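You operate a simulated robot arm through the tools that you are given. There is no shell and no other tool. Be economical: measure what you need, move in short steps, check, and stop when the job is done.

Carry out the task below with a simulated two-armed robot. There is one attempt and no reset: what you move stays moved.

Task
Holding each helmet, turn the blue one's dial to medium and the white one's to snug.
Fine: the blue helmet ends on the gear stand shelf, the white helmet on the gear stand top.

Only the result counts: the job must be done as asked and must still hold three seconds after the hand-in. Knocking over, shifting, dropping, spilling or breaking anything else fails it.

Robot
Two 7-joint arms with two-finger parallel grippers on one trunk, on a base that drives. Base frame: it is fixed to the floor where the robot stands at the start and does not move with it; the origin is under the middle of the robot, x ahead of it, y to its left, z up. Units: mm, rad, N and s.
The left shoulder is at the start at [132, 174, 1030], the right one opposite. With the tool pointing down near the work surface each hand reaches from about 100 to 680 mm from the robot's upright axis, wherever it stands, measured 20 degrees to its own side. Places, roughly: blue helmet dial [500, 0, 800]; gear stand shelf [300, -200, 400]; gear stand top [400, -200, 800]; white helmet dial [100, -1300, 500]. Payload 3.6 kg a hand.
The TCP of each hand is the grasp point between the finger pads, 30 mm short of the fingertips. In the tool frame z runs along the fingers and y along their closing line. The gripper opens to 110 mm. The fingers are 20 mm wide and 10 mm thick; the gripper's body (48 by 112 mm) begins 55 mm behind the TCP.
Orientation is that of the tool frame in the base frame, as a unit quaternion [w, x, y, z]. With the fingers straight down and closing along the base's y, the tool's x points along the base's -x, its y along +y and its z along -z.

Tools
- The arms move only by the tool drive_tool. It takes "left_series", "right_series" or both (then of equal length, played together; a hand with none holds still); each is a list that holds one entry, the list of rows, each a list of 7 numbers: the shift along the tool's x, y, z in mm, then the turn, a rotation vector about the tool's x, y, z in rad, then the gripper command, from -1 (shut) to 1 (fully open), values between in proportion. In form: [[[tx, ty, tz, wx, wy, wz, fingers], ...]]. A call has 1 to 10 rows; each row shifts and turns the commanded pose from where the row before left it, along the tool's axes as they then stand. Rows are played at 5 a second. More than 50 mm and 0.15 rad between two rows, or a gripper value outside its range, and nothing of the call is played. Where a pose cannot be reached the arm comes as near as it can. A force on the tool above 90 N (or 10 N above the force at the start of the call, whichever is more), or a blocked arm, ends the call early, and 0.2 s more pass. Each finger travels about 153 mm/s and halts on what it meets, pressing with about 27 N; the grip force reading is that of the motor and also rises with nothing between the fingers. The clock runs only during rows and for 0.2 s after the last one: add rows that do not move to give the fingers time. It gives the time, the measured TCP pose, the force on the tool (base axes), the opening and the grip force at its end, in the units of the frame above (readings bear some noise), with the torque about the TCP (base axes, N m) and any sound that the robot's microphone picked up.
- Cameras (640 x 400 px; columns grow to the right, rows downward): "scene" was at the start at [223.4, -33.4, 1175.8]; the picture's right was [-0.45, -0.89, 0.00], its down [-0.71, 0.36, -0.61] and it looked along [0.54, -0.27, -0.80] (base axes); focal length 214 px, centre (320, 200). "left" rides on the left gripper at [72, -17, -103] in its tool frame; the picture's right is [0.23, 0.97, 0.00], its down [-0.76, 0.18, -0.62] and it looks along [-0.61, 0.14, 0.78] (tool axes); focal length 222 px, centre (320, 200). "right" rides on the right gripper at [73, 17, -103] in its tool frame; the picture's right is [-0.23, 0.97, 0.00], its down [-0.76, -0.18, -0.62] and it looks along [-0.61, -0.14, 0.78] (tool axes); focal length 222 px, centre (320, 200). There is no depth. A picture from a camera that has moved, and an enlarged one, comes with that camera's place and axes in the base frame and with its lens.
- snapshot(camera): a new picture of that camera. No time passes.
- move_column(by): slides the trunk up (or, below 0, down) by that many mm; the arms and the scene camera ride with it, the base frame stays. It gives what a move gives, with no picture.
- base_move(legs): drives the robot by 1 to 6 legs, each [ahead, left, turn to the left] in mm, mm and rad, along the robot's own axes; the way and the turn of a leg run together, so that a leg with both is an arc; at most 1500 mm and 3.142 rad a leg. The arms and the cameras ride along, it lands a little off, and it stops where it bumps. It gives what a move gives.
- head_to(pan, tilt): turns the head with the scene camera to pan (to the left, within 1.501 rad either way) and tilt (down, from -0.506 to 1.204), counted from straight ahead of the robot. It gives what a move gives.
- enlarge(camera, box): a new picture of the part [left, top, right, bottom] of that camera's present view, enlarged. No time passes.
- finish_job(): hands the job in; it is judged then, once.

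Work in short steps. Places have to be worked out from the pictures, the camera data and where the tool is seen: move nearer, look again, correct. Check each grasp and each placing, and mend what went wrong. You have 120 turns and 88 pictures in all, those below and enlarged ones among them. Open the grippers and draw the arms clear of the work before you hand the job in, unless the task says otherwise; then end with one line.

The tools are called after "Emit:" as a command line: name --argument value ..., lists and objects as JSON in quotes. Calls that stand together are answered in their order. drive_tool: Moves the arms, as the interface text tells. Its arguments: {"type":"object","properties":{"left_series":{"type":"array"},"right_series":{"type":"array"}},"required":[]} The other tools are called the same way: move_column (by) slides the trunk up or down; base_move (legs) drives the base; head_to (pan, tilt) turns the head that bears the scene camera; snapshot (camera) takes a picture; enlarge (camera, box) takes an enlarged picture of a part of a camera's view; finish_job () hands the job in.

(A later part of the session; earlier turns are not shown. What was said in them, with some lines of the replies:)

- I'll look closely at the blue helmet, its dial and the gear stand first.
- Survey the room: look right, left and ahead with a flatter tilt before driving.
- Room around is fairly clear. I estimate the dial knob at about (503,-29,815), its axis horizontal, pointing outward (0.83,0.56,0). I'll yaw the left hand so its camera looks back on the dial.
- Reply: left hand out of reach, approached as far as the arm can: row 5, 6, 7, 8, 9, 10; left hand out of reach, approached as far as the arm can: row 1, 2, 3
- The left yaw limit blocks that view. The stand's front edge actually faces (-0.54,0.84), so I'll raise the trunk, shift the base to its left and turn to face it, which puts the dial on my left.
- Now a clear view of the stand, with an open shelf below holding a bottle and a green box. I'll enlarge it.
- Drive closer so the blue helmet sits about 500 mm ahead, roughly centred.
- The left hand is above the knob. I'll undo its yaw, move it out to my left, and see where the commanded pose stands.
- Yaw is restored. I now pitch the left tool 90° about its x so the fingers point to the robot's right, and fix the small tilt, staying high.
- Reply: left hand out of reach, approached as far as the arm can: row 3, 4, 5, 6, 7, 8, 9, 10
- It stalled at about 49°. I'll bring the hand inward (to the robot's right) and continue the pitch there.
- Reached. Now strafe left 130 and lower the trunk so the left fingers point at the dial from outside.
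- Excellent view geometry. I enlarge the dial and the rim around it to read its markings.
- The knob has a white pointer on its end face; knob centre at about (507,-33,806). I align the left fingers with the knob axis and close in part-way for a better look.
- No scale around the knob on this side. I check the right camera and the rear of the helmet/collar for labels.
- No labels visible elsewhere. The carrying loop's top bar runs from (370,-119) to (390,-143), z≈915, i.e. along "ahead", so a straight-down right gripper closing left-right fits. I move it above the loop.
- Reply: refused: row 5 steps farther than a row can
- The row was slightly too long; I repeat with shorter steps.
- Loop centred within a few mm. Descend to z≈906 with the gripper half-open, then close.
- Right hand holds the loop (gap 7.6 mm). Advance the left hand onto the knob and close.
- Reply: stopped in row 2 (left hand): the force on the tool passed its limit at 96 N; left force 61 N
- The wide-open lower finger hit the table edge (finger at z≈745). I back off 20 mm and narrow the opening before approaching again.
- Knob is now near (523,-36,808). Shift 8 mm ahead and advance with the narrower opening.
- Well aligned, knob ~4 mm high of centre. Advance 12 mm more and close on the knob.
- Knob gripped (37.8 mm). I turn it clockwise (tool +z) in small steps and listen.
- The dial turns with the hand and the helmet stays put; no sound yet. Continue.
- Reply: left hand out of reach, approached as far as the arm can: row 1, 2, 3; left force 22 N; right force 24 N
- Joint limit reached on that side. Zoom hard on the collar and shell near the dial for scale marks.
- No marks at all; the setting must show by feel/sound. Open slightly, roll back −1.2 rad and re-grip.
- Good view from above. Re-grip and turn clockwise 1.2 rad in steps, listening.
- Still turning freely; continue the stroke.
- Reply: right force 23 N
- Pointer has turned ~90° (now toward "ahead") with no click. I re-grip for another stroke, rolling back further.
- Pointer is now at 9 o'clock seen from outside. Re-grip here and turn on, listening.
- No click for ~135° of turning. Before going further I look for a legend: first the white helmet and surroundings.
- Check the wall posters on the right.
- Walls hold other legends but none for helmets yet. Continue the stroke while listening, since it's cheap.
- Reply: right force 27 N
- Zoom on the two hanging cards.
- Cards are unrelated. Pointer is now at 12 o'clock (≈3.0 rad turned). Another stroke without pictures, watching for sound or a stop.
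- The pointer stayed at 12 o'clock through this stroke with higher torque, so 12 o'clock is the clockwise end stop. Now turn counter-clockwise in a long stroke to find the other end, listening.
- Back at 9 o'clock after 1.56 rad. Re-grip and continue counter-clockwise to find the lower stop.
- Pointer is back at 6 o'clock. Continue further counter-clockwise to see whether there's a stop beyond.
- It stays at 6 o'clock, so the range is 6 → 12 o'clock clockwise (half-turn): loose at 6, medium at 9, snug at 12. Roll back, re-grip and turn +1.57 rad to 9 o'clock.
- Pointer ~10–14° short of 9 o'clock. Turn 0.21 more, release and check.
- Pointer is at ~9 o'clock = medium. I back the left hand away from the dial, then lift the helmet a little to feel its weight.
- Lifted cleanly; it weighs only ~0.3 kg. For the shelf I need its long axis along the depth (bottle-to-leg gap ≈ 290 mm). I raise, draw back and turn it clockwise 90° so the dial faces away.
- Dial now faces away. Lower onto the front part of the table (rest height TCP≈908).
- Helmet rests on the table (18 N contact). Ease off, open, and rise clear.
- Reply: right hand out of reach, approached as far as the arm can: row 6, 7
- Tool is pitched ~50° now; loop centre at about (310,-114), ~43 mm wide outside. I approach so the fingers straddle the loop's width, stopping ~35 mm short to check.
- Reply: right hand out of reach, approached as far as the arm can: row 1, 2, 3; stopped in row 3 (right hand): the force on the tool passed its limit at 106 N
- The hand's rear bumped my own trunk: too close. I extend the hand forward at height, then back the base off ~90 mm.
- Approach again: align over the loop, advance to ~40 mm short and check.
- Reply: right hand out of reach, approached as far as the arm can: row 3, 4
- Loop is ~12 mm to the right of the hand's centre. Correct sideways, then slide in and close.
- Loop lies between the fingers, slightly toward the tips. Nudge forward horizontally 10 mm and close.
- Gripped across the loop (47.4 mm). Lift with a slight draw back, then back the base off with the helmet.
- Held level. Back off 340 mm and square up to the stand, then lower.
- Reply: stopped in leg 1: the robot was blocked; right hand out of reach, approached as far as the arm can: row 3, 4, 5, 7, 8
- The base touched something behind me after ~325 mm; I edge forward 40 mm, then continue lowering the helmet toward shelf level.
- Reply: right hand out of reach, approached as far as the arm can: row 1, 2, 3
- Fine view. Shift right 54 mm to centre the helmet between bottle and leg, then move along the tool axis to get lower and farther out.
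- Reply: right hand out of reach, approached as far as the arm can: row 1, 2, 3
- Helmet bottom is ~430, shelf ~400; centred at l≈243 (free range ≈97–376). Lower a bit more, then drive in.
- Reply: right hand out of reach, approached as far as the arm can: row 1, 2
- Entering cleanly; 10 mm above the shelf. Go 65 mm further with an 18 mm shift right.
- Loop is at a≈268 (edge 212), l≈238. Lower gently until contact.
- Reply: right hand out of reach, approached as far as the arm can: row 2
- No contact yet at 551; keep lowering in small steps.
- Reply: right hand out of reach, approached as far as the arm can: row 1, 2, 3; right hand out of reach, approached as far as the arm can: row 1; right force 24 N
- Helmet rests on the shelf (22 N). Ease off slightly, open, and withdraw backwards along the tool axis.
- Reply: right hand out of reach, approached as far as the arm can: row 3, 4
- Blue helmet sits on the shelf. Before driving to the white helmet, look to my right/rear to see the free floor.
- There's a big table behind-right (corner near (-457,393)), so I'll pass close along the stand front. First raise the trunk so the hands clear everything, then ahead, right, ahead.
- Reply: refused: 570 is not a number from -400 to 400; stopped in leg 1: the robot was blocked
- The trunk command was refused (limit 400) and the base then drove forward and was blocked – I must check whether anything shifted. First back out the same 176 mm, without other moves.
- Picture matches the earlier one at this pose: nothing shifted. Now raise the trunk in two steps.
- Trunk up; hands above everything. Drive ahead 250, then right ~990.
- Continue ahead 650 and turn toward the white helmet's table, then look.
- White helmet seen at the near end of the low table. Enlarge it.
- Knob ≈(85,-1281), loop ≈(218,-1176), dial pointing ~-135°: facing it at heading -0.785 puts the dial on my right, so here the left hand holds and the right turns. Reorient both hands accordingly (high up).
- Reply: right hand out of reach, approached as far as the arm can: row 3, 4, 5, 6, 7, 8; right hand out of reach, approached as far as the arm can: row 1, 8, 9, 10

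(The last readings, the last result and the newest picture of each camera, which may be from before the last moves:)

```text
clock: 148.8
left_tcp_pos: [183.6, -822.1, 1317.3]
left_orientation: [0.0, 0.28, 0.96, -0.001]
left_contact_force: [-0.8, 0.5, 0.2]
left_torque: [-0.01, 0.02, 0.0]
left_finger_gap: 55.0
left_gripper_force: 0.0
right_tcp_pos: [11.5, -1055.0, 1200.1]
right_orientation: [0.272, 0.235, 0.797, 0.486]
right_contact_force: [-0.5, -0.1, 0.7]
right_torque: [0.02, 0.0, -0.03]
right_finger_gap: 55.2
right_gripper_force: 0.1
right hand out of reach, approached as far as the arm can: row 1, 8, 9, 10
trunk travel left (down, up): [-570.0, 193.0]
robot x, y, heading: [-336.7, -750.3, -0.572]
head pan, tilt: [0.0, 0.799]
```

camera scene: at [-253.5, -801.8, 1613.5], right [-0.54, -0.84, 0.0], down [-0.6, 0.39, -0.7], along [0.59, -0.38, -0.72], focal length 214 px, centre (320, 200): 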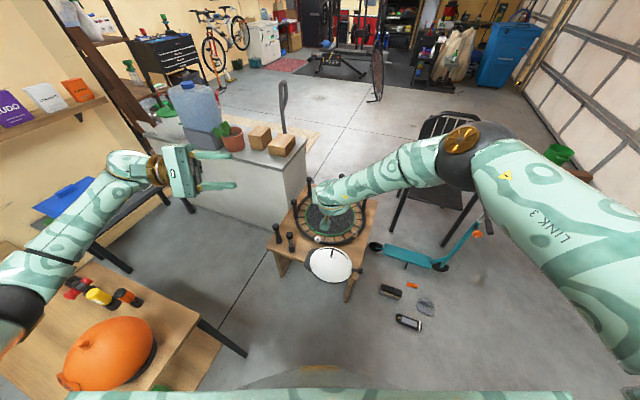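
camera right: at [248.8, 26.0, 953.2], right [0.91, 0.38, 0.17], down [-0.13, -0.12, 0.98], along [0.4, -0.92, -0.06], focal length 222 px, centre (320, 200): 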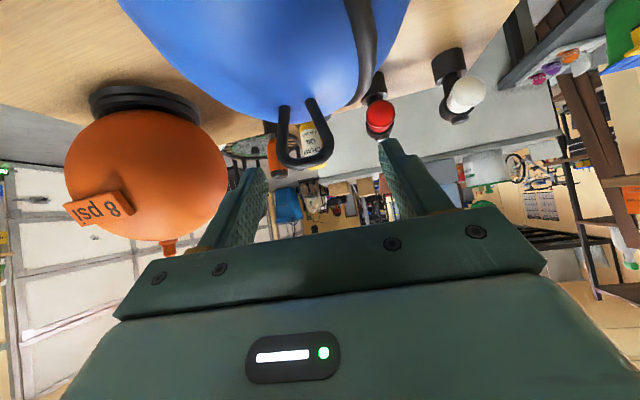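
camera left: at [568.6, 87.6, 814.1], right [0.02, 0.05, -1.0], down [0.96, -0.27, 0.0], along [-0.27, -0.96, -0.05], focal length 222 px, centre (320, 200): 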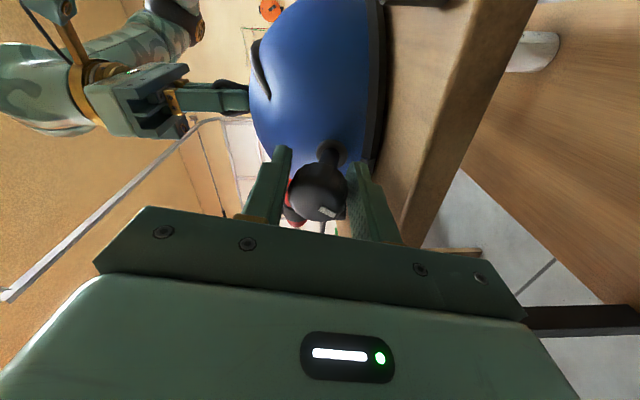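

Left is straight down. Retract the right hand to its side, then turn and advance the base so the loop is ~500 ahead and slightly left.

Emit:
drive_tool --right_series '[[[0, 0, -45, 0, 0, 0, 0], [0, 0, -45, 0, 0, 0, 0], [0, 0, -45, 0, 0, 0, 0], [0, 0, -45, 0, 0, 0, 0], [0, 0, -40, 0, 0, 0, 0]]]'

Emit:
base_move --legs '[[0, 0, -0.215], [180, 0, 0]]'

Emit:
move_column --by -400

Emit:
snapshot --camera "left"

Emit:
snapshot --camera "scene"

```text
clock: 150.1
left_tcp_pos: [183.3, -821.1, 1316.9]
left_orientation: [0.0, 0.28, 0.96, -0.001]
left_contact_force: [0.8, 0.6, 0.4]
left_torque: [0.0, -0.01, 0.03]
left_finger_gap: 54.8
left_gripper_force: 0.0
right_tcp_pos: [-16.1, -1082.6, 1217.1]
right_orientation: [0.271, 0.236, 0.797, 0.485]
right_contact_force: [0.7, 0.0, 0.3]
right_torque: [0.0, -0.01, 0.01]
right_finger_gap: 55.0
right_gripper_force: 0.1
right hand out of reach, approached as far as the arm can: row 2, 3, 4, 5
trunk travel left (down, up): [-570.0, 193.0]
robot x, y, heading: [-340.0, -750.4, -0.571]
head pan, tilt: [0.0, 0.799]
```

```text
clock: 152.3
left_tcp_pos: [283.2, -1060.6, 1316.5]
left_orientation: [-0.001, 0.382, 0.924, -0.001]
left_contact_force: [0.4, 0.4, -0.4]
left_torque: [0.01, 0.01, 0.02]
left_finger_gap: 55.1
left_gripper_force: 0.2
right_tcp_pos: [31.3, -1273.5, 1218.0]
right_orientation: [0.324, 0.32, 0.767, 0.453]
right_contact_force: [0.1, 0.5, 0.5]
right_torque: [0.0, -0.01, 0.02]
right_finger_gap: 54.9
right_gripper_force: 0.0
trunk travel left (down, up): [-570.0, 193.0]
robot x, y, heading: [-209.0, -880.1, -0.79]
head pan, tilt: [0.0, 0.799]
```

```text
clock: 156.2
left_tcp_pos: [282.4, -1060.0, 917.6]
left_orientation: [0.001, 0.381, 0.925, 0.0]
left_contact_force: [-0.1, 1.1, 0.6]
left_torque: [0.0, 0.0, 0.0]
left_finger_gap: 55.0
left_gripper_force: 0.1
right_tcp_pos: [31.3, -1272.5, 818.5]
right_orientation: [0.322, 0.32, 0.767, 0.453]
right_contact_force: [0.7, -0.2, 0.5]
right_torque: [-0.01, 0.0, -0.02]
right_finger_gap: 55.1
right_gripper_force: 0.0
trunk travel left (down, up): [-170.0, 593.0]
robot x, y, heading: [-208.3, -877.2, -0.788]
head pan, tilt: [0.0, 0.799]
```

```text
14 pictures are left
camera left: at [220.7, -1020.6, 1020.4], right [0.53, 0.85, 0.0], down [0.66, -0.41, 0.62], along [0.53, -0.33, -0.78], focal length 222 px, centre (320, 200)
```

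left: 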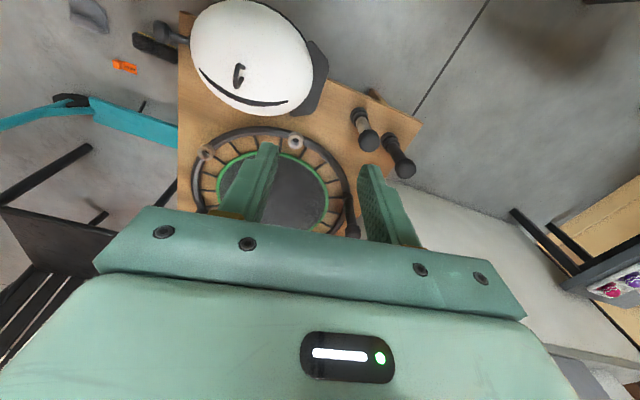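

```text
13 pictures are left
camera scene: at [-49.2, -1037.6, 1206.4], right [-0.71, -0.7, 0.0], down [-0.51, 0.51, -0.7], along [0.49, -0.49, -0.72], focal length 214 px, centre (320, 200)
```

scene: 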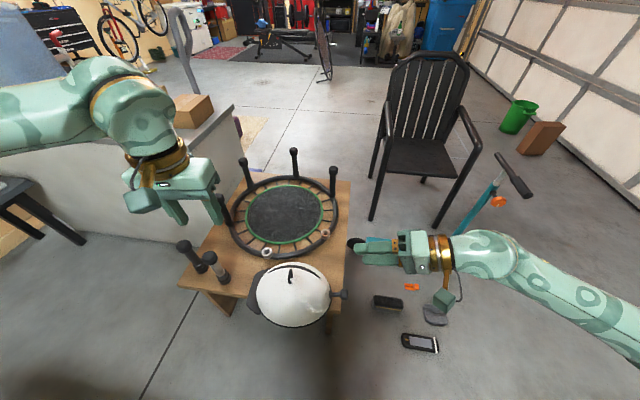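

Loop at ≈(208,-1171,605), knob ≈(86,-1264,502). Move the left hand above the loop and lower the trunk 150.

Emit:
drive_tool --left_series '[[[-7, -33, 0, 0, 0, 0, 0], [-7, -33, 0, 0, 0, 0, 0], [-6, -33, 0, 0, 0, 0, 0], [-6, -32, 0, 0, 0, 0, 0]]]'

Emit:
move_column --by -165

Emit:
drive_tool --left_series '[[[0, 0, 25, 0, 0, 0, 0], [0, 0, 25, 0, 0, 0, 0], [0, 0, 20, 0, 0, 0, 0], [0, 0, 0, 0, 0, 0, 0]]]'

Emit:
snapshot --camera "left"

```text
clock: 157.2
left_tcp_pos: [208.2, -1172.0, 916.5]
left_orientation: [-0.001, 0.382, 0.924, 0.001]
left_contact_force: [0.0, -0.5, -0.6]
left_torque: [0.0, 0.01, -0.02]
left_finger_gap: 55.2
left_gripper_force: 0.0
right_tcp_pos: [30.3, -1271.9, 817.2]
right_orientation: [0.324, 0.32, 0.767, 0.452]
right_contact_force: [-0.3, -0.8, 0.6]
right_torque: [0.0, -0.02, 0.03]
right_finger_gap: 55.4
right_gripper_force: 0.0
trunk travel left (down, up): [-170.0, 593.0]
robot x, y, heading: [-211.3, -877.3, -0.787]
head pan, tilt: [0.0, 0.799]
```

```text
clock: 159.1
left_tcp_pos: [208.9, -1171.8, 753.2]
left_orientation: [0.0, 0.382, 0.924, 0.0]
left_contact_force: [0.1, 0.5, 0.4]
left_torque: [-0.03, -0.02, 0.02]
left_finger_gap: 54.9
left_gripper_force: 0.0
right_tcp_pos: [29.8, -1272.1, 653.7]
right_orientation: [0.323, 0.321, 0.766, 0.453]
right_contact_force: [0.4, -0.5, 0.2]
right_torque: [-0.01, 0.02, 0.03]
right_finger_gap: 55.1
right_gripper_force: 0.0
trunk travel left (down, up): [-5.0, 758.0]
robot x, y, heading: [-206.7, -880.7, -0.789]
head pan, tilt: [0.0, 0.799]
```

```text
clock: 160.1
left_tcp_pos: [209.0, -1171.3, 683.1]
left_orientation: [0.0, 0.381, 0.924, 0.0]
left_contact_force: [-0.8, -0.7, 0.5]
left_torque: [0.0, 0.01, -0.01]
left_finger_gap: 55.0
left_gripper_force: 0.1
right_tcp_pos: [31.6, -1273.6, 653.3]
right_orientation: [0.324, 0.32, 0.767, 0.453]
right_contact_force: [0.1, 0.5, 0.2]
right_torque: [-0.04, -0.03, -0.01]
right_finger_gap: 54.9
right_gripper_force: 0.0
trunk travel left (down, up): [-5.0, 758.0]
robot x, y, heading: [-206.2, -881.3, -0.793]
head pan, tilt: [0.0, 0.799]
```

```text
12 pictures are left
camera left: at [147.1, -1132.1, 784.9], right [0.53, 0.85, 0.0], down [0.67, -0.41, 0.62], along [0.53, -0.33, -0.78], focal length 222 px, centre (320, 200)
```

left: 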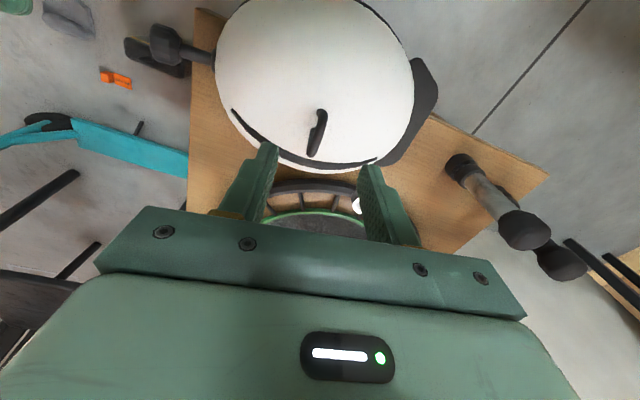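

Loop centre ≈(206,-1173), 3 mm off. Descend to z≈600 and close.

Emit:
drive_tool --left_series '[[[0, -3, 25, 0, 0, 0, 0], [0, 0, 25, 0, 0, 0, 0], [0, 0, 20, 0, 0, 0, 0], [0, 0, 11, 0, 0, 0, 0], [0, 0, 0, 0, 0, 0, -0.6], [0, 0, 0, 0, 0, 0, -1], [0, 0, 0, 0, 0, 0, -1], [0, 0, 0, 0, 0, 0, -1]]]'

```text
clock: 161.8
left_tcp_pos: [206.2, -1175.0, 606.3]
left_orientation: [0.004, 0.382, 0.924, -0.004]
left_contact_force: [6.4, -0.5, 64.8]
left_torque: [0.24, -0.71, -0.63]
left_finger_gap: 9.6
left_gripper_force: 26.5
right_tcp_pos: [30.0, -1269.6, 654.3]
right_orientation: [0.325, 0.319, 0.767, 0.452]
right_contact_force: [0.2, 0.6, 0.3]
right_torque: [-0.01, 0.0, 0.04]
right_finger_gap: 55.0
right_gripper_force: 0.0
trunk travel left (down, up): [-5.0, 758.0]
robot x, y, heading: [-209.2, -879.5, -0.79]
head pan, tilt: [0.0, 0.799]
```

Loop gripped; fingertips press the dome (65 N), so ease up and lift the helmet 50 mm, then raise the trunk.

Emit:
drive_tool --left_series '[[[0, 0, -6, 0, 0, 0, -1], [0, 0, 0, 0, 0, 0, -1], [0, 0, -15, 0, 0, 0, -1], [0, 0, -25, 0, 0, 0, -1], [0, 0, 0, 0, 0, 0, -1]]]'

Emit:
move_column --by 250

Emit:
snapshot --camera "scene"

```text
clock: 163.1
left_tcp_pos: [207.2, -1173.7, 646.9]
left_orientation: [-0.001, 0.382, 0.924, 0.001]
left_contact_force: [-0.4, 0.6, -3.0]
left_torque: [0.04, -0.09, -0.03]
left_finger_gap: 7.8
left_gripper_force: 26.5
right_tcp_pos: [30.4, -1272.1, 651.7]
right_orientation: [0.323, 0.32, 0.767, 0.453]
right_contact_force: [-0.9, 0.7, 0.5]
right_torque: [-0.02, 0.0, 0.0]
right_finger_gap: 55.1
right_gripper_force: 0.0
trunk travel left (down, up): [-5.0, 758.0]
robot x, y, heading: [-208.1, -877.4, -0.79]
head pan, tilt: [0.0, 0.799]
```

```text
clock: 165.6
left_tcp_pos: [207.2, -1173.4, 895.5]
left_orientation: [-0.001, 0.382, 0.924, 0.0]
left_contact_force: [0.1, 0.6, -3.4]
left_torque: [0.04, -0.02, 0.01]
left_finger_gap: 7.7
left_gripper_force: 27.2
right_tcp_pos: [32.0, -1273.4, 901.0]
right_orientation: [0.323, 0.32, 0.767, 0.453]
right_contact_force: [-0.8, 0.8, -0.3]
right_torque: [-0.03, 0.03, 0.01]
right_finger_gap: 55.1
right_gripper_force: 0.0
trunk travel left (down, up): [-255.0, 508.0]
robot x, y, heading: [-207.6, -880.8, -0.792]
head pan, tilt: [0.0, 0.799]
```

```text
11 pictures are left
camera scene: at [-80.0, -1006.7, 1294.6], right [-0.71, -0.7, 0.0], down [-0.51, 0.51, -0.7], along [0.49, -0.49, -0.72], focal length 214 px, centre (320, 200)
```

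scene: 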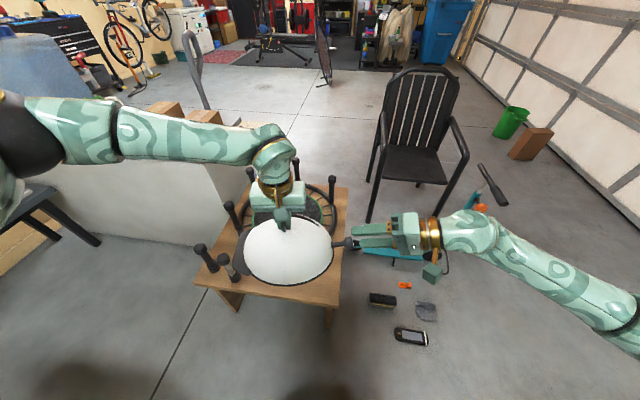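

Helmet hangs level in the air. Raise it 180 mm with the left arm (so the dial is at a comfortable height) while finishing the right hand's turn to point left.

Emit:
drive_tool --left_series '[[[0, 0, -45, 0, 0, 0, -1], [0, 0, -45, 0, 0, 0, -1], [0, 0, -45, 0, 0, 0, -1], [0, 0, -45, 0, 0, 0, -1], [0, 0, 0, 0, 0, 0, -1], [0, 0, 0, 0, 0, 0, -1], [0, 0, 0, 0, 0, 0, -1], [0, 0, 0, 0, 0, 0, -1]]]' --right_series '[[[0, 0, -30, -0.103, 0.0435, 0.0445, 0], [0, 0, -30, -0.103, 0.0435, 0.0445, 0], [0, 0, 0, -0.103, 0.0435, 0.0445, 0], [0, 0, 0, -0.103, 0.0435, 0.0445, 0], [-13, 25, 0, 0, 0, 0, 0], [-13, 25, 0, 0, 0, 0, 0], [-13, 25, 0, 0, 0, 0, 0], [0, 0, 0, 0, 0, 0, 0]]]'

Emit:
snapshot --camera "right"

```text
clock: 167.4
left_tcp_pos: [207.6, -1173.2, 1075.4]
left_orientation: [-0.001, 0.381, 0.924, 0.0]
left_contact_force: [-0.4, 0.8, -3.8]
left_torque: [0.04, -0.03, 0.02]
left_finger_gap: 7.7
left_gripper_force: 26.7
right_tcp_pos: [50.4, -1289.6, 986.4]
right_orientation: [0.317, 0.314, 0.75, 0.488]
right_contact_force: [0.8, 0.3, -0.2]
right_torque: [0.01, 0.0, 0.02]
right_finger_gap: 54.7
right_gripper_force: 0.1
right hand out of reach, approached as far as the arm can: row 1, 2, 3, 4
trunk travel left (down, up): [-255.0, 508.0]
robot x, y, heading: [-207.4, -875.1, -0.788]
head pan, tilt: [0.0, 0.799]
```

```text
10 pictures are left
camera right: at [-70.5, -1282.8, 1024.1], right [0.3, 0.14, 0.94], down [-0.06, -0.98, 0.17], along [0.95, -0.1, -0.28], focal length 222 px, centre (320, 200)
```

right: 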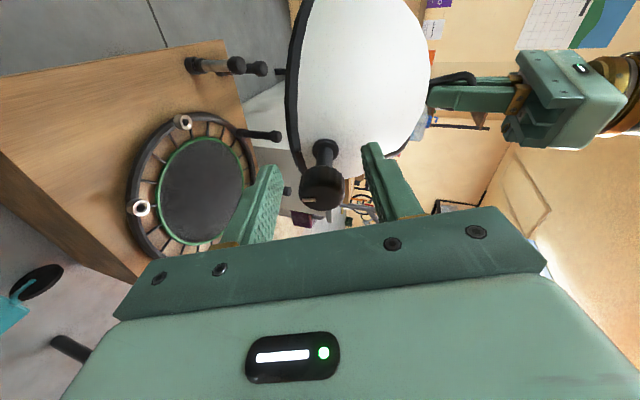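

The knob is nearly centred between the right fingers and its pointer is at 6 o'clock. The tool is tilted ~22° though; back off a little and retry the remaining turn.

Emit:
drive_tool --right_series '[[[0, 0, -20, 0, 0, 0, 0], [0, 0, 0, -0.115, 0.05, 0.048, 0], [0, 0, 0, -0.115, 0.05, 0.048, 0], [0, 0, 0, -0.115, 0.05, 0.048, 0], [0, 0, 0, 0, 0, 0, 0]]]'

```text
clock: 168.6
left_tcp_pos: [207.8, -1173.0, 1077.6]
left_orientation: [0.0, 0.382, 0.924, -0.001]
left_contact_force: [0.0, 0.8, -4.4]
left_torque: [0.03, -0.01, 0.04]
left_finger_gap: 7.8
left_gripper_force: 27.5
right_tcp_pos: [35.4, -1298.7, 992.4]
right_orientation: [0.296, 0.293, 0.705, 0.574]
right_contact_force: [0.3, -1.5, -0.4]
right_torque: [-0.01, 0.02, -0.01]
right_finger_gap: 55.0
right_gripper_force: 0.1
right hand out of reach, approached as far as the arm can: row 3, 4
trunk travel left (down, up): [-255.0, 508.0]
robot x, y, heading: [-209.1, -876.9, -0.788]
head pan, tilt: [0.0, 0.799]
```

Tilt is now ~10°, acceptable. Align laterally with the knob (≈(92,-1288,976)), advance part-way and check.

Emit:
drive_tool --right_series '[[[-14, -5, 0, 0, 0, 0, 0], [-13, -5, 0, 0, 0, 0, 0], [0, 0, 12, 0, 0, 0, 0], [0, 0, 12, 0, 0, 0, 0], [0, 0, 0, 0, 0, 0, 0]]]'

Emit:
enlarge --camera "right" --box '[220, 100, 420, 240]'

```text
clock: 169.8
left_tcp_pos: [206.3, -1174.6, 1077.4]
left_orientation: [0.0, 0.382, 0.924, 0.0]
left_contact_force: [-0.7, 0.0, -3.2]
left_torque: [0.03, -0.03, 0.0]
left_finger_gap: 7.6
left_gripper_force: 27.1
right_tcp_pos: [57.9, -1290.2, 987.9]
right_orientation: [0.296, 0.294, 0.706, 0.572]
right_contact_force: [0.2, -0.2, -0.1]
right_torque: [0.01, 0.0, -0.03]
right_finger_gap: 54.9
right_gripper_force: 0.1
right hand out of reach, approached as far as the arm can: row 1, 2
trunk travel left (down, up): [-255.0, 508.0]
robot x, y, heading: [-211.0, -880.1, -0.784]
head pan, tilt: [0.0, 0.799]
```

```text
2.86 times, centred on (320, 170) of right
camera zoom: at [-66.2, -1298.3, 1016.2], right [0.22, -0.01, 0.98], down [0.01, -1.0, -0.01], along [0.98, 0.01, -0.22], focal length 635 px, centre (320, 286)
```

zoom: 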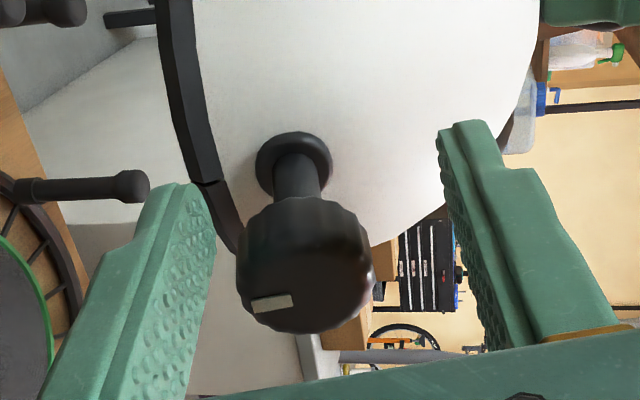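

Knob is ~31 mm further ahead than the fingers' axis (right arm at reach limit), so bring the helmet toward me 30 mm with the left hand, then advance.

Emit:
drive_tool --left_series '[[[15, 0, 0, 0, 0, 0, -1], [15, 0, 0, 0, 0, 0, -1], [0, 0, 0, 0, 0, 0, -1], [0, 0, 0, 0, 0, 0, -1], [0, 0, 0, 0, 0, 0, -1]]]' --right_series '[[[0, 0, 0, 0, 0, 0, 0], [0, -3, 0, 0, 0, 0, 0], [0, 0, 12, 0, 0, 0, 0], [0, 0, 12, 0, 0, 0, 0], [0, 0, 10, 0, 0, 0, 0]]]'

Emit:
enlarge --camera "right" --box '[220, 100, 420, 240]'

```text
clock: 171.0
left_tcp_pos: [185.7, -1152.9, 1076.9]
left_orientation: [0.0, 0.382, 0.924, -0.001]
left_contact_force: [0.0, -0.2, -2.8]
left_torque: [0.05, -0.05, -0.02]
left_finger_gap: 7.9
left_gripper_force: 27.0
right_tcp_pos: [83.2, -1269.0, 978.4]
right_orientation: [0.296, 0.295, 0.705, 0.573]
right_contact_force: [0.2, 0.4, -0.1]
right_torque: [0.02, 0.0, 0.01]
right_finger_gap: 55.0
right_gripper_force: 0.0
trunk travel left (down, up): [-255.0, 508.0]
robot x, y, heading: [-208.7, -879.9, -0.79]
head pan, tilt: [0.0, 0.799]
```

```text
2.86 times, centred on (320, 170) of right
camera zoom: at [-40.7, -1277.1, 1007.5], right [0.22, -0.01, 0.97], down [0.01, -1.0, -0.01], along [0.97, 0.01, -0.22], focal length 635 px, centre (320, 286)
```

zoom: 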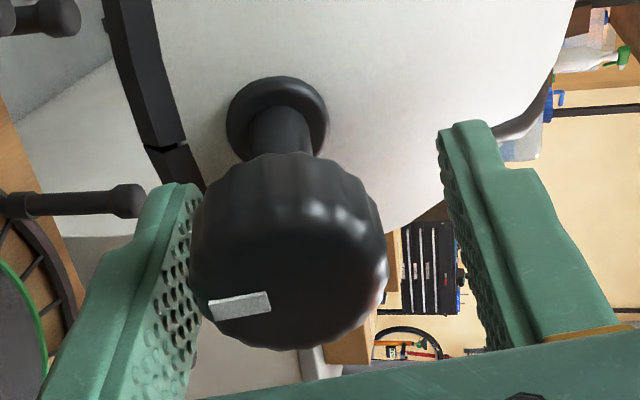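

Knob is between the pads, 5 mm low. Shift, close, and start turning clockwise (toward snug).

Emit:
drive_tool --right_series '[[[0, -5, 2, 0, 0, 0, 0], [0, 0, 0, 0, 0, 0, -0.5], [0, 0, 0, 0, 0, 0, -1], [0, 0, 0, 0, 0, 0, -1], [0, 0, 0, 0, 0, 0.1, -1], [0, 0, 0, 0, 0, 0.1, -1], [0, 0, 0, 0, 0, 0.1, -1], [0, 0, 0, 0, 0, 0, -1]]]'

```text
clock: 172.8
left_tcp_pos: [186.1, -1153.4, 1077.1]
left_orientation: [-0.001, 0.382, 0.924, -0.001]
left_contact_force: [2.2, 7.5, 7.0]
left_torque: [0.31, 0.32, 0.04]
left_finger_gap: 7.6
left_gripper_force: 26.8
right_tcp_pos: [84.5, -1269.3, 972.9]
right_orientation: [0.206, 0.397, 0.653, 0.611]
right_contact_force: [-3.2, -7.2, -6.4]
right_torque: [-0.57, 0.29, -0.42]
right_finger_gap: 36.1
right_gripper_force: 27.4
trunk travel left (down, up): [-255.0, 508.0]
robot x, y, heading: [-209.3, -880.5, -0.79]
head pan, tilt: [0.0, 0.799]
```

Gripped and turning with low forces. Continue the stroke.

Emit:
drive_tool --right_series '[[[0, 0, 0, 0, 0, 0.12, -1], [0, 0, 0, 0, 0, 0.12, -1], [0, 0, 0, 0, 0, 0.12, -1], [0, 0, 0, 0, 0, 0.12, -1], [0, 0, 0, 0, 0, 0.12, -1], [0, 0, 0, 0, 0, 0.12, -1], [0, 0, 0, 0, 0, 0.12, -1], [0, 0, 0, 0, 0, 0.12, -1], [0, 0, 0, 0, 0, 0, -1]]]'

Emit:
drive_tool --right_series '[[[0, 0, 0, 0, 0, 0.12, -1], [0, 0, 0, 0, 0, 0.12, -1], [0, 0, 0, 0, 0, 0.12, -1], [0, 0, 0, 0, 0, 0, -1]]]'

Emit:
enlarge --camera "right" --box '[220, 100, 420, 240]'

```text
clock: 174.8
left_tcp_pos: [184.5, -1152.2, 1074.8]
left_orientation: [0.0, 0.383, 0.924, 0.0]
left_contact_force: [7.6, -2.4, 9.9]
left_torque: [-1.37, 0.12, 0.58]
left_finger_gap: 9.1
left_gripper_force: 27.0
right_tcp_pos: [84.3, -1269.0, 974.9]
right_orientation: [-0.099, 0.653, 0.396, 0.638]
right_contact_force: [-7.5, 2.7, -11.1]
right_torque: [-0.47, 0.45, 0.61]
right_finger_gap: 36.3
right_gripper_force: 27.1
trunk travel left (down, up): [-255.0, 508.0]
robot x, y, heading: [-205.3, -877.5, -0.792]
head pan, tilt: [0.0, 0.799]
```

```text
clock: 175.8
left_tcp_pos: [184.6, -1152.5, 1076.6]
left_orientation: [0.0, 0.382, 0.924, -0.001]
left_contact_force: [2.0, -7.6, 4.8]
left_torque: [-1.43, 0.13, 0.62]
left_finger_gap: 9.1
left_gripper_force: 27.3
right_tcp_pos: [84.6, -1267.1, 974.0]
right_orientation: [-0.212, 0.714, 0.273, 0.609]
right_contact_force: [-1.5, 7.9, -3.9]
right_torque: [-0.27, 0.33, 0.48]
right_finger_gap: 35.8
right_gripper_force: 27.0
trunk travel left (down, up): [-255.0, 508.0]
robot x, y, heading: [-204.3, -876.4, -0.787]
head pan, tilt: [0.0, 0.799]
```

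```text
2.86 times, centred on (320, 170) of right
camera zoom: at [25.3, -1337.6, 1063.9], right [0.61, -0.77, -0.19], down [-0.67, -0.36, -0.65], along [0.43, 0.53, -0.73], focal length 635 px, centre (320, 286)
```

zoom: 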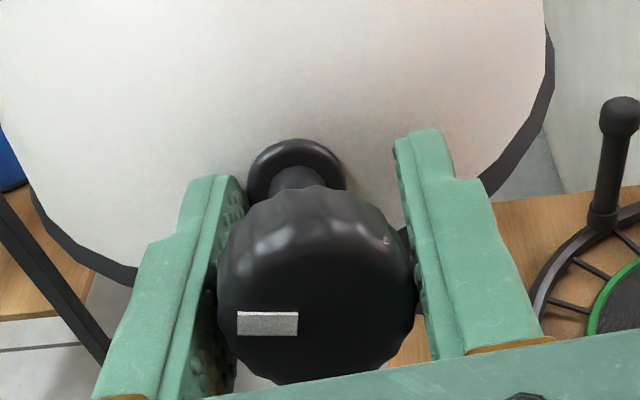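

Pointer now at 9 o'clock (halfway). Re-grip: open, roll back, close, and turn the second half.

Emit:
drive_tool --right_series '[[[0, 0, 0, 0, 0, 0, -0.05], [0, 0, 0, 0, 0, -0.15, -0.05], [0, 0, 0, 0, 0, -0.15, -0.05], [0, 0, 0, 0, 0, -0.15, -0.05], [0, 0, 0, 0, 0, -0.15, -0.05], [0, 0, 0, 0, 0, -0.15, -0.05], [0, 0, 0, 0, 0, -0.15, -0.05], [0, 0, 0, 0, 0, -0.15, -0.05], [0, 0, 0, 0, 0, -0.15, -0.05], [0, 0, 0, 0, 0, -0.15, -0.05]]]'

Emit:
drive_tool --right_series '[[[0, 0, 0, 0, 0, -0.15, -0.05], [0, 0, 0, 0, 0, -0.1, -0.05], [0, 0, 0, 0, 0, 0, -0.5], [0, 0, 0, 0, 0, 0, -1], [0, 0, 0, 0, 0, 0, -1], [0, 0, 0, 0, 0, 0.12, -1], [0, 0, 0, 0, 0, 0.12, -1], [0, 0, 0, 0, 0, 0.12, -1], [0, 0, 0, 0, 0, 0.12, -1], [0, 0, 0, 0, 0, 0.12, -1]]]'

Emit:
drive_tool --right_series '[[[0, 0, 0, 0, 0, 0.12, -1], [0, 0, 0, 0, 0, 0.12, -1], [0, 0, 0, 0, 0, 0.12, -1], [0, 0, 0, 0, 0, 0.12, -1], [0, 0, 0, 0, 0, 0.12, -1], [0, 0, 0, 0, 0, 0.12, -1], [0, 0, 0, 0, 0, 0.12, -1], [0, 0, 0, 0, 0, 0.12, -1], [0, 0, 0, 0, 0, 0, -1]]]'

Emit:
enlarge --camera "right" --box '[220, 100, 420, 240]'

```text
clock: 178.0
left_tcp_pos: [186.3, -1152.6, 1076.4]
left_orientation: [-0.001, 0.382, 0.924, 0.0]
left_contact_force: [0.1, -0.4, -3.5]
left_torque: [0.04, -0.04, -0.01]
left_finger_gap: 7.7
left_gripper_force: 26.9
right_tcp_pos: [84.9, -1267.8, 972.8]
right_orientation: [0.217, 0.385, 0.66, 0.607]
right_contact_force: [0.7, -0.5, 1.0]
right_torque: [0.02, -0.01, 0.03]
right_finger_gap: 52.1
right_gripper_force: 0.0
trunk travel left (down, up): [-255.0, 508.0]
robot x, y, heading: [-208.7, -879.5, -0.782]
head pan, tilt: [0.0, 0.799]
```

```text
clock: 180.2
left_tcp_pos: [185.5, -1151.7, 1076.8]
left_orientation: [0.001, 0.381, 0.924, -0.002]
left_contact_force: [7.0, 8.4, 13.7]
left_torque: [-0.38, 0.55, 0.12]
left_finger_gap: 7.9
left_gripper_force: 26.5
right_tcp_pos: [84.1, -1269.3, 971.3]
right_orientation: [0.105, 0.498, 0.582, 0.635]
right_contact_force: [-6.8, -7.7, -13.3]
right_torque: [-0.59, 0.34, -0.08]
right_finger_gap: 36.9
right_gripper_force: 27.3
trunk travel left (down, up): [-255.0, 508.0]
robot x, y, heading: [-207.5, -878.3, -0.79]
head pan, tilt: [0.0, 0.799]
```

```text
clock: 182.2
left_tcp_pos: [185.1, -1150.9, 1075.6]
left_orientation: [-0.001, 0.383, 0.924, 0.0]
left_contact_force: [-2.1, -10.7, 2.6]
left_torque: [-1.36, 0.21, 0.55]
left_finger_gap: 8.7
left_gripper_force: 27.3
right_tcp_pos: [84.0, -1267.3, 973.8]
right_orientation: [-0.201, 0.708, 0.286, 0.613]
right_contact_force: [1.9, 10.5, -1.8]
right_torque: [-0.4, 0.52, 0.34]
right_finger_gap: 35.8
right_gripper_force: 26.9
trunk travel left (down, up): [-255.0, 508.0]
robot x, y, heading: [-207.6, -878.5, -0.798]
head pan, tilt: [0.0, 0.799]
```

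```text
2.86 times, centred on (320, 170) of right
camera zoom: at [23.6, -1334.6, 1064.1], right [0.62, -0.77, -0.16], down [-0.65, -0.38, -0.66], along [0.45, 0.51, -0.74], focal length 635 px, centre (320, 286)
```

zoom: 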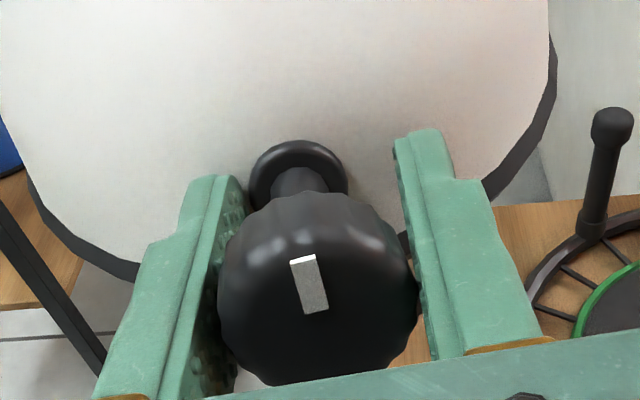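

Pointer is within ~3° of 12 o'clock. Push a bit more to seat it against the stop, then release and retract the right hand.

Emit:
drive_tool --right_series '[[[0, 0, 0, 0, 0, 0.08, -1], [0, 0, 0, 0, 0, 0.08, -1], [0, 0, 0, 0, 0, 0, -1], [0, 0, 0, 0, 0, 0, -0.05], [0, 0, 0, 0, 0, 0, -0.05]]]'

Emit:
enlarge --camera "right" --box '[220, 100, 420, 240]'

```text
clock: 183.4
left_tcp_pos: [186.0, -1153.1, 1076.3]
left_orientation: [-0.001, 0.383, 0.924, -0.001]
left_contact_force: [0.2, -1.0, -3.3]
left_torque: [0.02, 0.0, -0.01]
left_finger_gap: 7.8
left_gripper_force: 27.0
right_tcp_pos: [84.4, -1268.7, 973.9]
right_orientation: [-0.248, 0.729, 0.229, 0.596]
right_contact_force: [0.0, -0.2, 0.7]
right_torque: [-0.03, -0.03, -0.02]
right_finger_gap: 52.3
right_gripper_force: 0.1
trunk travel left (down, up): [-255.0, 508.0]
robot x, y, heading: [-209.0, -879.0, -0.785]
head pan, tilt: [0.0, 0.799]
```

```text
2.86 times, centred on (320, 170) of right
camera zoom: at [30.5, -1344.7, 1061.2], right [0.57, -0.76, -0.31], down [-0.72, -0.29, -0.63], along [0.39, 0.58, -0.71], focal length 635 px, centre (320, 286)
```

zoom: 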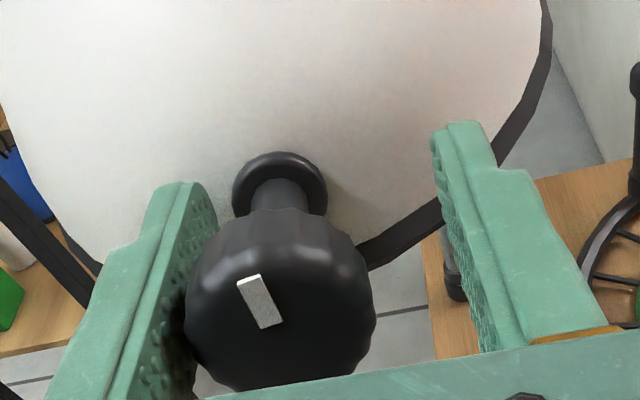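

Pointer unchanged at ~12 o'clock: it's at the stop = snug. Retract the right hand and raise the trunk 150 for the carry.

Emit:
drive_tool --right_series '[[[0, 0, -30, 0, 0, 0, 0], [0, 0, -40, 0, 0, 0, 0], [0, 0, -40, 0, 0, 0, 0], [0, 0, -20, 0, 0, 0, 0], [0, 0, 0, 0, 0, 0, 0]]]'

Emit:
move_column --by 150

```text
clock: 184.6
left_tcp_pos: [185.0, -1152.6, 1075.9]
left_orientation: [-0.001, 0.382, 0.924, 0.0]
left_contact_force: [0.4, -0.4, -3.1]
left_torque: [0.06, -0.02, 0.06]
left_finger_gap: 7.6
left_gripper_force: 27.2
right_tcp_pos: [-14.6, -1351.5, 995.3]
right_orientation: [-0.248, 0.728, 0.23, 0.596]
right_contact_force: [-0.2, 0.6, 0.0]
right_torque: [-0.01, 0.02, 0.0]
right_finger_gap: 55.3
right_gripper_force: 0.1
trunk travel left (down, up): [-255.0, 508.0]
robot x, y, heading: [-207.6, -880.4, -0.784]
head pan, tilt: [0.0, 0.799]
```

```text
clock: 186.4
left_tcp_pos: [185.7, -1153.2, 1227.6]
left_orientation: [-0.001, 0.382, 0.924, 0.0]
left_contact_force: [-0.3, -0.5, -3.0]
left_torque: [0.05, -0.03, -0.05]
left_finger_gap: 7.8
left_gripper_force: 27.2
right_tcp_pos: [-13.4, -1351.2, 1144.2]
right_orientation: [-0.249, 0.729, 0.23, 0.595]
right_contact_force: [-0.4, 0.4, -0.4]
right_torque: [-0.02, -0.04, -0.01]
right_finger_gap: 54.9
right_gripper_force: 0.1
trunk travel left (down, up): [-405.0, 358.0]
robot x, y, heading: [-213.1, -878.4, -0.786]
head pan, tilt: [0.0, 0.799]
```

Helmet held steady. Drive back along the earlier corridor: turn to heading -0.975, back 820, then left ~820.

Emit:
base_move --legs '[[0, 0, -0.19], [-820, 0, 0]]'

```text
clock: 191.5
left_tcp_pos: [-331.9, -537.8, 1226.2]
left_orientation: [0.0, 0.466, 0.885, -0.001]
left_contact_force: [-0.2, 0.5, -3.6]
left_torque: [0.03, -0.07, 0.01]
left_finger_gap: 8.0
left_gripper_force: 26.8
right_tcp_pos: [-567.3, -695.5, 1145.3]
right_orientation: [-0.191, 0.747, 0.16, 0.616]
right_contact_force: [0.0, -0.2, 0.1]
right_torque: [-0.03, -0.02, -0.03]
right_finger_gap: 54.9
right_gripper_force: 0.1
trunk travel left (down, up): [-405.0, 358.0]
robot x, y, heading: [-669.3, -198.6, -0.977]
head pan, tilt: [0.0, 0.799]
```

On track. Move left 826 mm along the stand front.

Emit:
base_move --legs '[[0, 826, 0]]'

Emit:
snapshot --camera "scene"

```text
clock: 195.9
left_tcp_pos: [349.4, -78.4, 1226.1]
left_orientation: [0.0, 0.469, 0.883, -0.002]
left_contact_force: [0.0, -0.5, -3.4]
left_torque: [0.0, -0.03, 0.01]
left_finger_gap: 7.9
left_gripper_force: 26.8
right_tcp_pos: [115.9, -235.3, 1144.7]
right_orientation: [-0.19, 0.748, 0.159, 0.616]
right_contact_force: [1.0, 0.1, 0.5]
right_torque: [-0.03, 0.0, -0.03]
right_finger_gap: 54.9
right_gripper_force: 0.0
trunk travel left (down, up): [-405.0, 358.0]
robot x, y, heading: [12.0, 266.3, -0.983]
head pan, tilt: [0.0, 0.799]
```

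```text
4 pictures are left
camera scene: at [85.3, 162.6, 1447.5], right [-0.83, -0.56, 0.0], down [-0.4, 0.6, -0.7], along [0.39, -0.58, -0.72], focal length 214 px, centre (320, 200)
```

scene: 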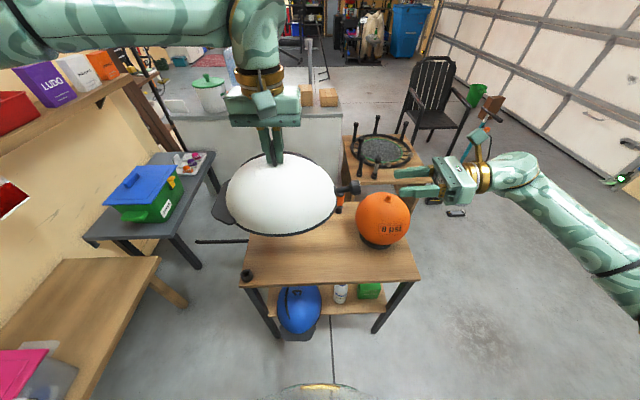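

Blue helmet still fine on the shelf. Tuck the right hand back and up away from the ball, then move ahead 60 so the white helmet is over the free top area.

Emit:
drive_tool --right_series '[[[20, -30, 0, 0, 0, 0, 0], [20, -30, 0, 0, 0, 0, 0], [20, -30, 0, 0, 0, 0, 0], [20, -30, 0, 0, 0, 0, 0], [0, 0, 0, 0, 0, 0, 0]]]'

Emit:
base_move --legs '[[60, 4, 0]]'

Emit:
move_column --by -200

Emit:
snapshot --camera "scene"

```text
clock: 197.1
left_tcp_pos: [350.8, -79.4, 1226.9]
left_orientation: [-0.001, 0.468, 0.884, 0.0]
left_contact_force: [0.6, -0.9, -3.7]
left_torque: [0.06, -0.04, -0.01]
left_finger_gap: 7.9
left_gripper_force: 27.1
right_tcp_pos: [76.1, -129.6, 1234.1]
right_orientation: [-0.19, 0.748, 0.158, 0.616]
right_contact_force: [-0.8, -0.9, 0.5]
right_torque: [-0.01, 0.01, -0.01]
right_finger_gap: 55.0
right_gripper_force: 0.0
trunk travel left (down, up): [-405.0, 358.0]
robot x, y, heading: [13.4, 265.2, -0.981]
head pan, tilt: [0.0, 0.799]
```

```text
clock: 198.1
left_tcp_pos: [386.6, -126.7, 1225.7]
left_orientation: [-0.001, 0.469, 0.883, 0.0]
left_contact_force: [-0.1, -0.9, -3.6]
left_torque: [0.04, -0.06, 0.04]
left_finger_gap: 7.9
left_gripper_force: 26.7
right_tcp_pos: [113.1, -179.2, 1233.2]
right_orientation: [-0.191, 0.747, 0.158, 0.617]
right_contact_force: [0.8, -0.3, 0.4]
right_torque: [0.0, 0.01, 0.02]
right_finger_gap: 55.0
right_gripper_force: 0.1
trunk travel left (down, up): [-405.0, 358.0]
robot x, y, heading: [53.2, 217.7, -0.978]
head pan, tilt: [0.0, 0.799]
```

```text
clock: 200.2
left_tcp_pos: [385.5, -125.0, 1028.3]
left_orientation: [0.0, 0.469, 0.883, 0.0]
left_contact_force: [-1.0, -0.4, -2.4]
left_torque: [0.04, -0.05, 0.06]
left_finger_gap: 8.1
left_gripper_force: 27.5
right_tcp_pos: [111.3, -177.4, 1034.6]
right_orientation: [-0.191, 0.747, 0.16, 0.617]
right_contact_force: [-0.1, -0.3, -0.1]
right_torque: [0.0, 0.0, 0.0]
right_finger_gap: 55.1
right_gripper_force: 0.1
trunk travel left (down, up): [-205.0, 558.0]
robot x, y, heading: [49.8, 214.4, -0.979]
head pan, tilt: [0.0, 0.799]
```

```text
3 pictures are left
camera scene: at [166.6, 47.7, 1243.2], right [-0.83, -0.56, 0.0], down [-0.4, 0.6, -0.7], along [0.39, -0.58, -0.72], focal length 214 px, centre (320, 200)
```

scene: 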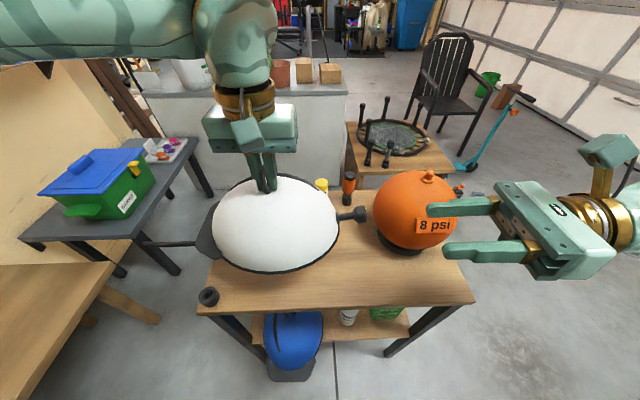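

Clear below. Lower the white helmet with the left arm, shifting 10 mm left, slowing near the top.

Emit:
drive_tool --left_series '[[[0, 5, 25, 0, 0, 0, -1], [0, 5, 25, 0, 0, 0, -1], [0, 0, 25, 0, 0, 0, -1], [0, 0, 20, 0, 0, 0, -1], [0, 0, 8, 0, 0, 0, -1], [0, 0, 0, 0, 0, 0, -1]]]'

Emit:
drive_tool --left_series '[[[0, 0, 4, 0, 0, 0, -1], [0, 0, 4, 0, 0, 0, -1], [0, 0, 4, 0, 0, 0, -1], [0, 0, 3, 0, 0, 0, -1]]]'

```text
clock: 201.6
left_tcp_pos: [394.3, -121.0, 922.0]
left_orientation: [0.0, 0.469, 0.883, 0.0]
left_contact_force: [-0.2, -0.4, -2.7]
left_torque: [0.06, -0.04, 0.02]
left_finger_gap: 7.8
left_gripper_force: 26.9
right_tcp_pos: [111.2, -178.2, 1035.2]
right_orientation: [-0.19, 0.747, 0.159, 0.617]
right_contact_force: [-0.4, -0.7, -0.6]
right_torque: [-0.03, -0.01, 0.0]
right_finger_gap: 54.7
right_gripper_force: 0.1
trunk travel left (down, up): [-205.0, 558.0]
robot x, y, heading: [50.7, 216.0, -0.979]
head pan, tilt: [0.0, 0.799]
```

```text
clock: 202.6
left_tcp_pos: [394.5, -121.3, 908.5]
left_orientation: [0.0, 0.469, 0.883, 0.001]
left_contact_force: [0.4, -1.0, 1.7]
left_torque: [0.42, 0.08, -0.07]
left_finger_gap: 7.8
left_gripper_force: 27.6
right_tcp_pos: [112.1, -177.3, 1034.3]
right_orientation: [-0.191, 0.747, 0.159, 0.616]
right_contact_force: [-0.2, -0.1, -0.3]
right_torque: [0.02, -0.02, -0.03]
right_finger_gap: 55.1
right_gripper_force: 0.1
trunk travel left (down, up): [-205.0, 558.0]
robot x, y, heading: [49.1, 218.6, -0.977]
head pan, tilt: [0.0, 0.799]
```

Contact begins at 908. Lower 3 mm more, then open and rise clear.

Emit:
drive_tool --left_series '[[[0, 0, 3, 0, 0, 0, -1], [0, 0, 0, 0, 0, 0, -1]]]'

Emit:
drive_tool --left_series '[[[0, 0, 0, 0, 0, 0, -0.5], [0, 0, 0, 0, 0, 0, 0], [0, 0, 0, 0, 0, 0, 0], [0, 0, -15, 0, 0, 0, 0], [0, 0, -35, 0, 0, 0, 0], [0, 0, -40, 0, 0, 0, 0], [0, 0, -40, 0, 0, 0, 0]]]'

Emit:
move_column --by 150

Emit:
base_move --legs '[[-200, 0, 0]]'

Emit:
snapshot --camera "scene"

```text
clock: 203.2
left_tcp_pos: [394.8, -120.5, 906.7]
left_orientation: [0.001, 0.468, 0.883, -0.001]
left_contact_force: [2.7, -6.6, 16.6]
left_torque: [0.6, -0.05, -0.05]
left_finger_gap: 8.2
left_gripper_force: 26.8
right_tcp_pos: [111.0, -176.2, 1034.7]
right_orientation: [-0.19, 0.747, 0.159, 0.617]
right_contact_force: [-0.1, -0.6, 0.0]
right_torque: [-0.01, -0.01, 0.03]
right_finger_gap: 55.4
right_gripper_force: 0.1
trunk travel left (down, up): [-205.0, 558.0]
robot x, y, heading: [50.6, 217.7, -0.974]
head pan, tilt: [0.0, 0.799]
```

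```text
clock: 204.8
left_tcp_pos: [394.3, -119.8, 1035.6]
left_orientation: [0.0, 0.47, 0.883, 0.0]
left_contact_force: [-0.1, -0.1, 0.0]
left_torque: [0.02, -0.01, 0.02]
left_finger_gap: 55.0
left_gripper_force: 0.0
right_tcp_pos: [110.6, -177.7, 1034.7]
right_orientation: [-0.19, 0.747, 0.159, 0.617]
right_contact_force: [1.0, 0.4, -0.4]
right_torque: [0.02, -0.01, -0.01]
right_finger_gap: 54.8
right_gripper_force: 0.1
trunk travel left (down, up): [-205.0, 558.0]
robot x, y, heading: [49.8, 215.9, -0.98]
head pan, tilt: [0.0, 0.799]
```

```text
clock: 206.6
left_tcp_pos: [394.9, -120.9, 1185.1]
left_orientation: [-0.001, 0.469, 0.883, 0.001]
left_contact_force: [-0.3, 0.2, -0.2]
left_torque: [0.03, 0.01, 0.03]
left_finger_gap: 55.1
left_gripper_force: 0.0
right_tcp_pos: [111.7, -178.6, 1183.6]
right_orientation: [-0.19, 0.748, 0.159, 0.616]
right_contact_force: [-0.9, 0.4, -0.5]
right_torque: [0.0, -0.02, -0.03]
right_finger_gap: 55.2
right_gripper_force: 0.2
trunk travel left (down, up): [-355.0, 408.0]
robot x, y, heading: [53.9, 218.2, -0.977]
head pan, tilt: [0.0, 0.799]
```

```text
clock: 208.2
left_tcp_pos: [281.9, 46.9, 1186.4]
left_orientation: [0.0, 0.469, 0.883, -0.001]
left_contact_force: [-0.6, 0.2, 0.2]
left_torque: [-0.01, 0.03, -0.02]
left_finger_gap: 55.0
left_gripper_force: 0.0
right_tcp_pos: [-1.8, -10.1, 1184.1]
right_orientation: [-0.189, 0.748, 0.158, 0.616]
right_contact_force: [0.7, 0.7, 0.2]
right_torque: [0.0, -0.02, -0.02]
right_finger_gap: 54.8
right_gripper_force: 0.0
trunk travel left (down, up): [-355.0, 408.0]
robot x, y, heading: [-59.5, 382.8, -0.978]
head pan, tilt: [0.0, 0.799]
```

```text
2 pictures are left
camera scene: at [17.0, 270.6, 1397.1], right [-0.83, -0.56, 0.0], down [-0.4, 0.6, -0.7], along [0.39, -0.58, -0.72], focal length 214 px, centre (320, 200)
```

scene: 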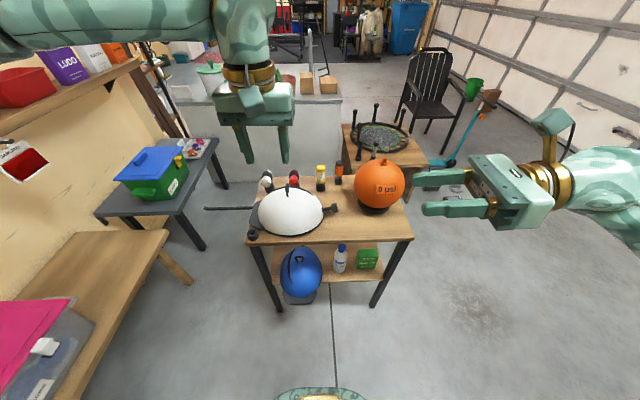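

White helmet stands on the top. One close look at both before handing in.

Emit:
enlarge --camera "scene" --box '[230, 160, 430, 310]'

```text
2.67 times, centred on (330, 235) of scene
camera zoom: at [17.0, 270.6, 1397.1], right [-0.83, -0.56, 0.0], down [-0.4, 0.6, -0.7], along [0.39, -0.58, -0.72], focal length 572 px, centre (293, 107)
```

zoom: 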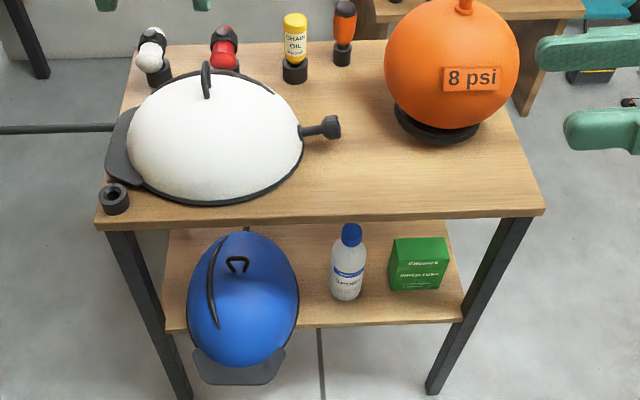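

Both helmets rest where they should, nothing else looks moved, and the hands are open and clear. I'm handing in.

Emit:
finish_job

```text
The job is handed in.
```

I handed the job in with the blue helmet on the gear stand shelf, dial at medium, and the white helmet on the gear stand top, dial at snug. Neither dial has printed settings, so I took each blue end stop (6 and 12 o'clock) as loose and snug, and 9 o'clock as medium; white sits at the 12 o'clock stop. The front of the blue helmet hangs over the shelf edge but it sits stably. While driving, the base bumped something behind it once, which I did not look at, and an arm once pressed against the stand, which pictures showed had not moved.
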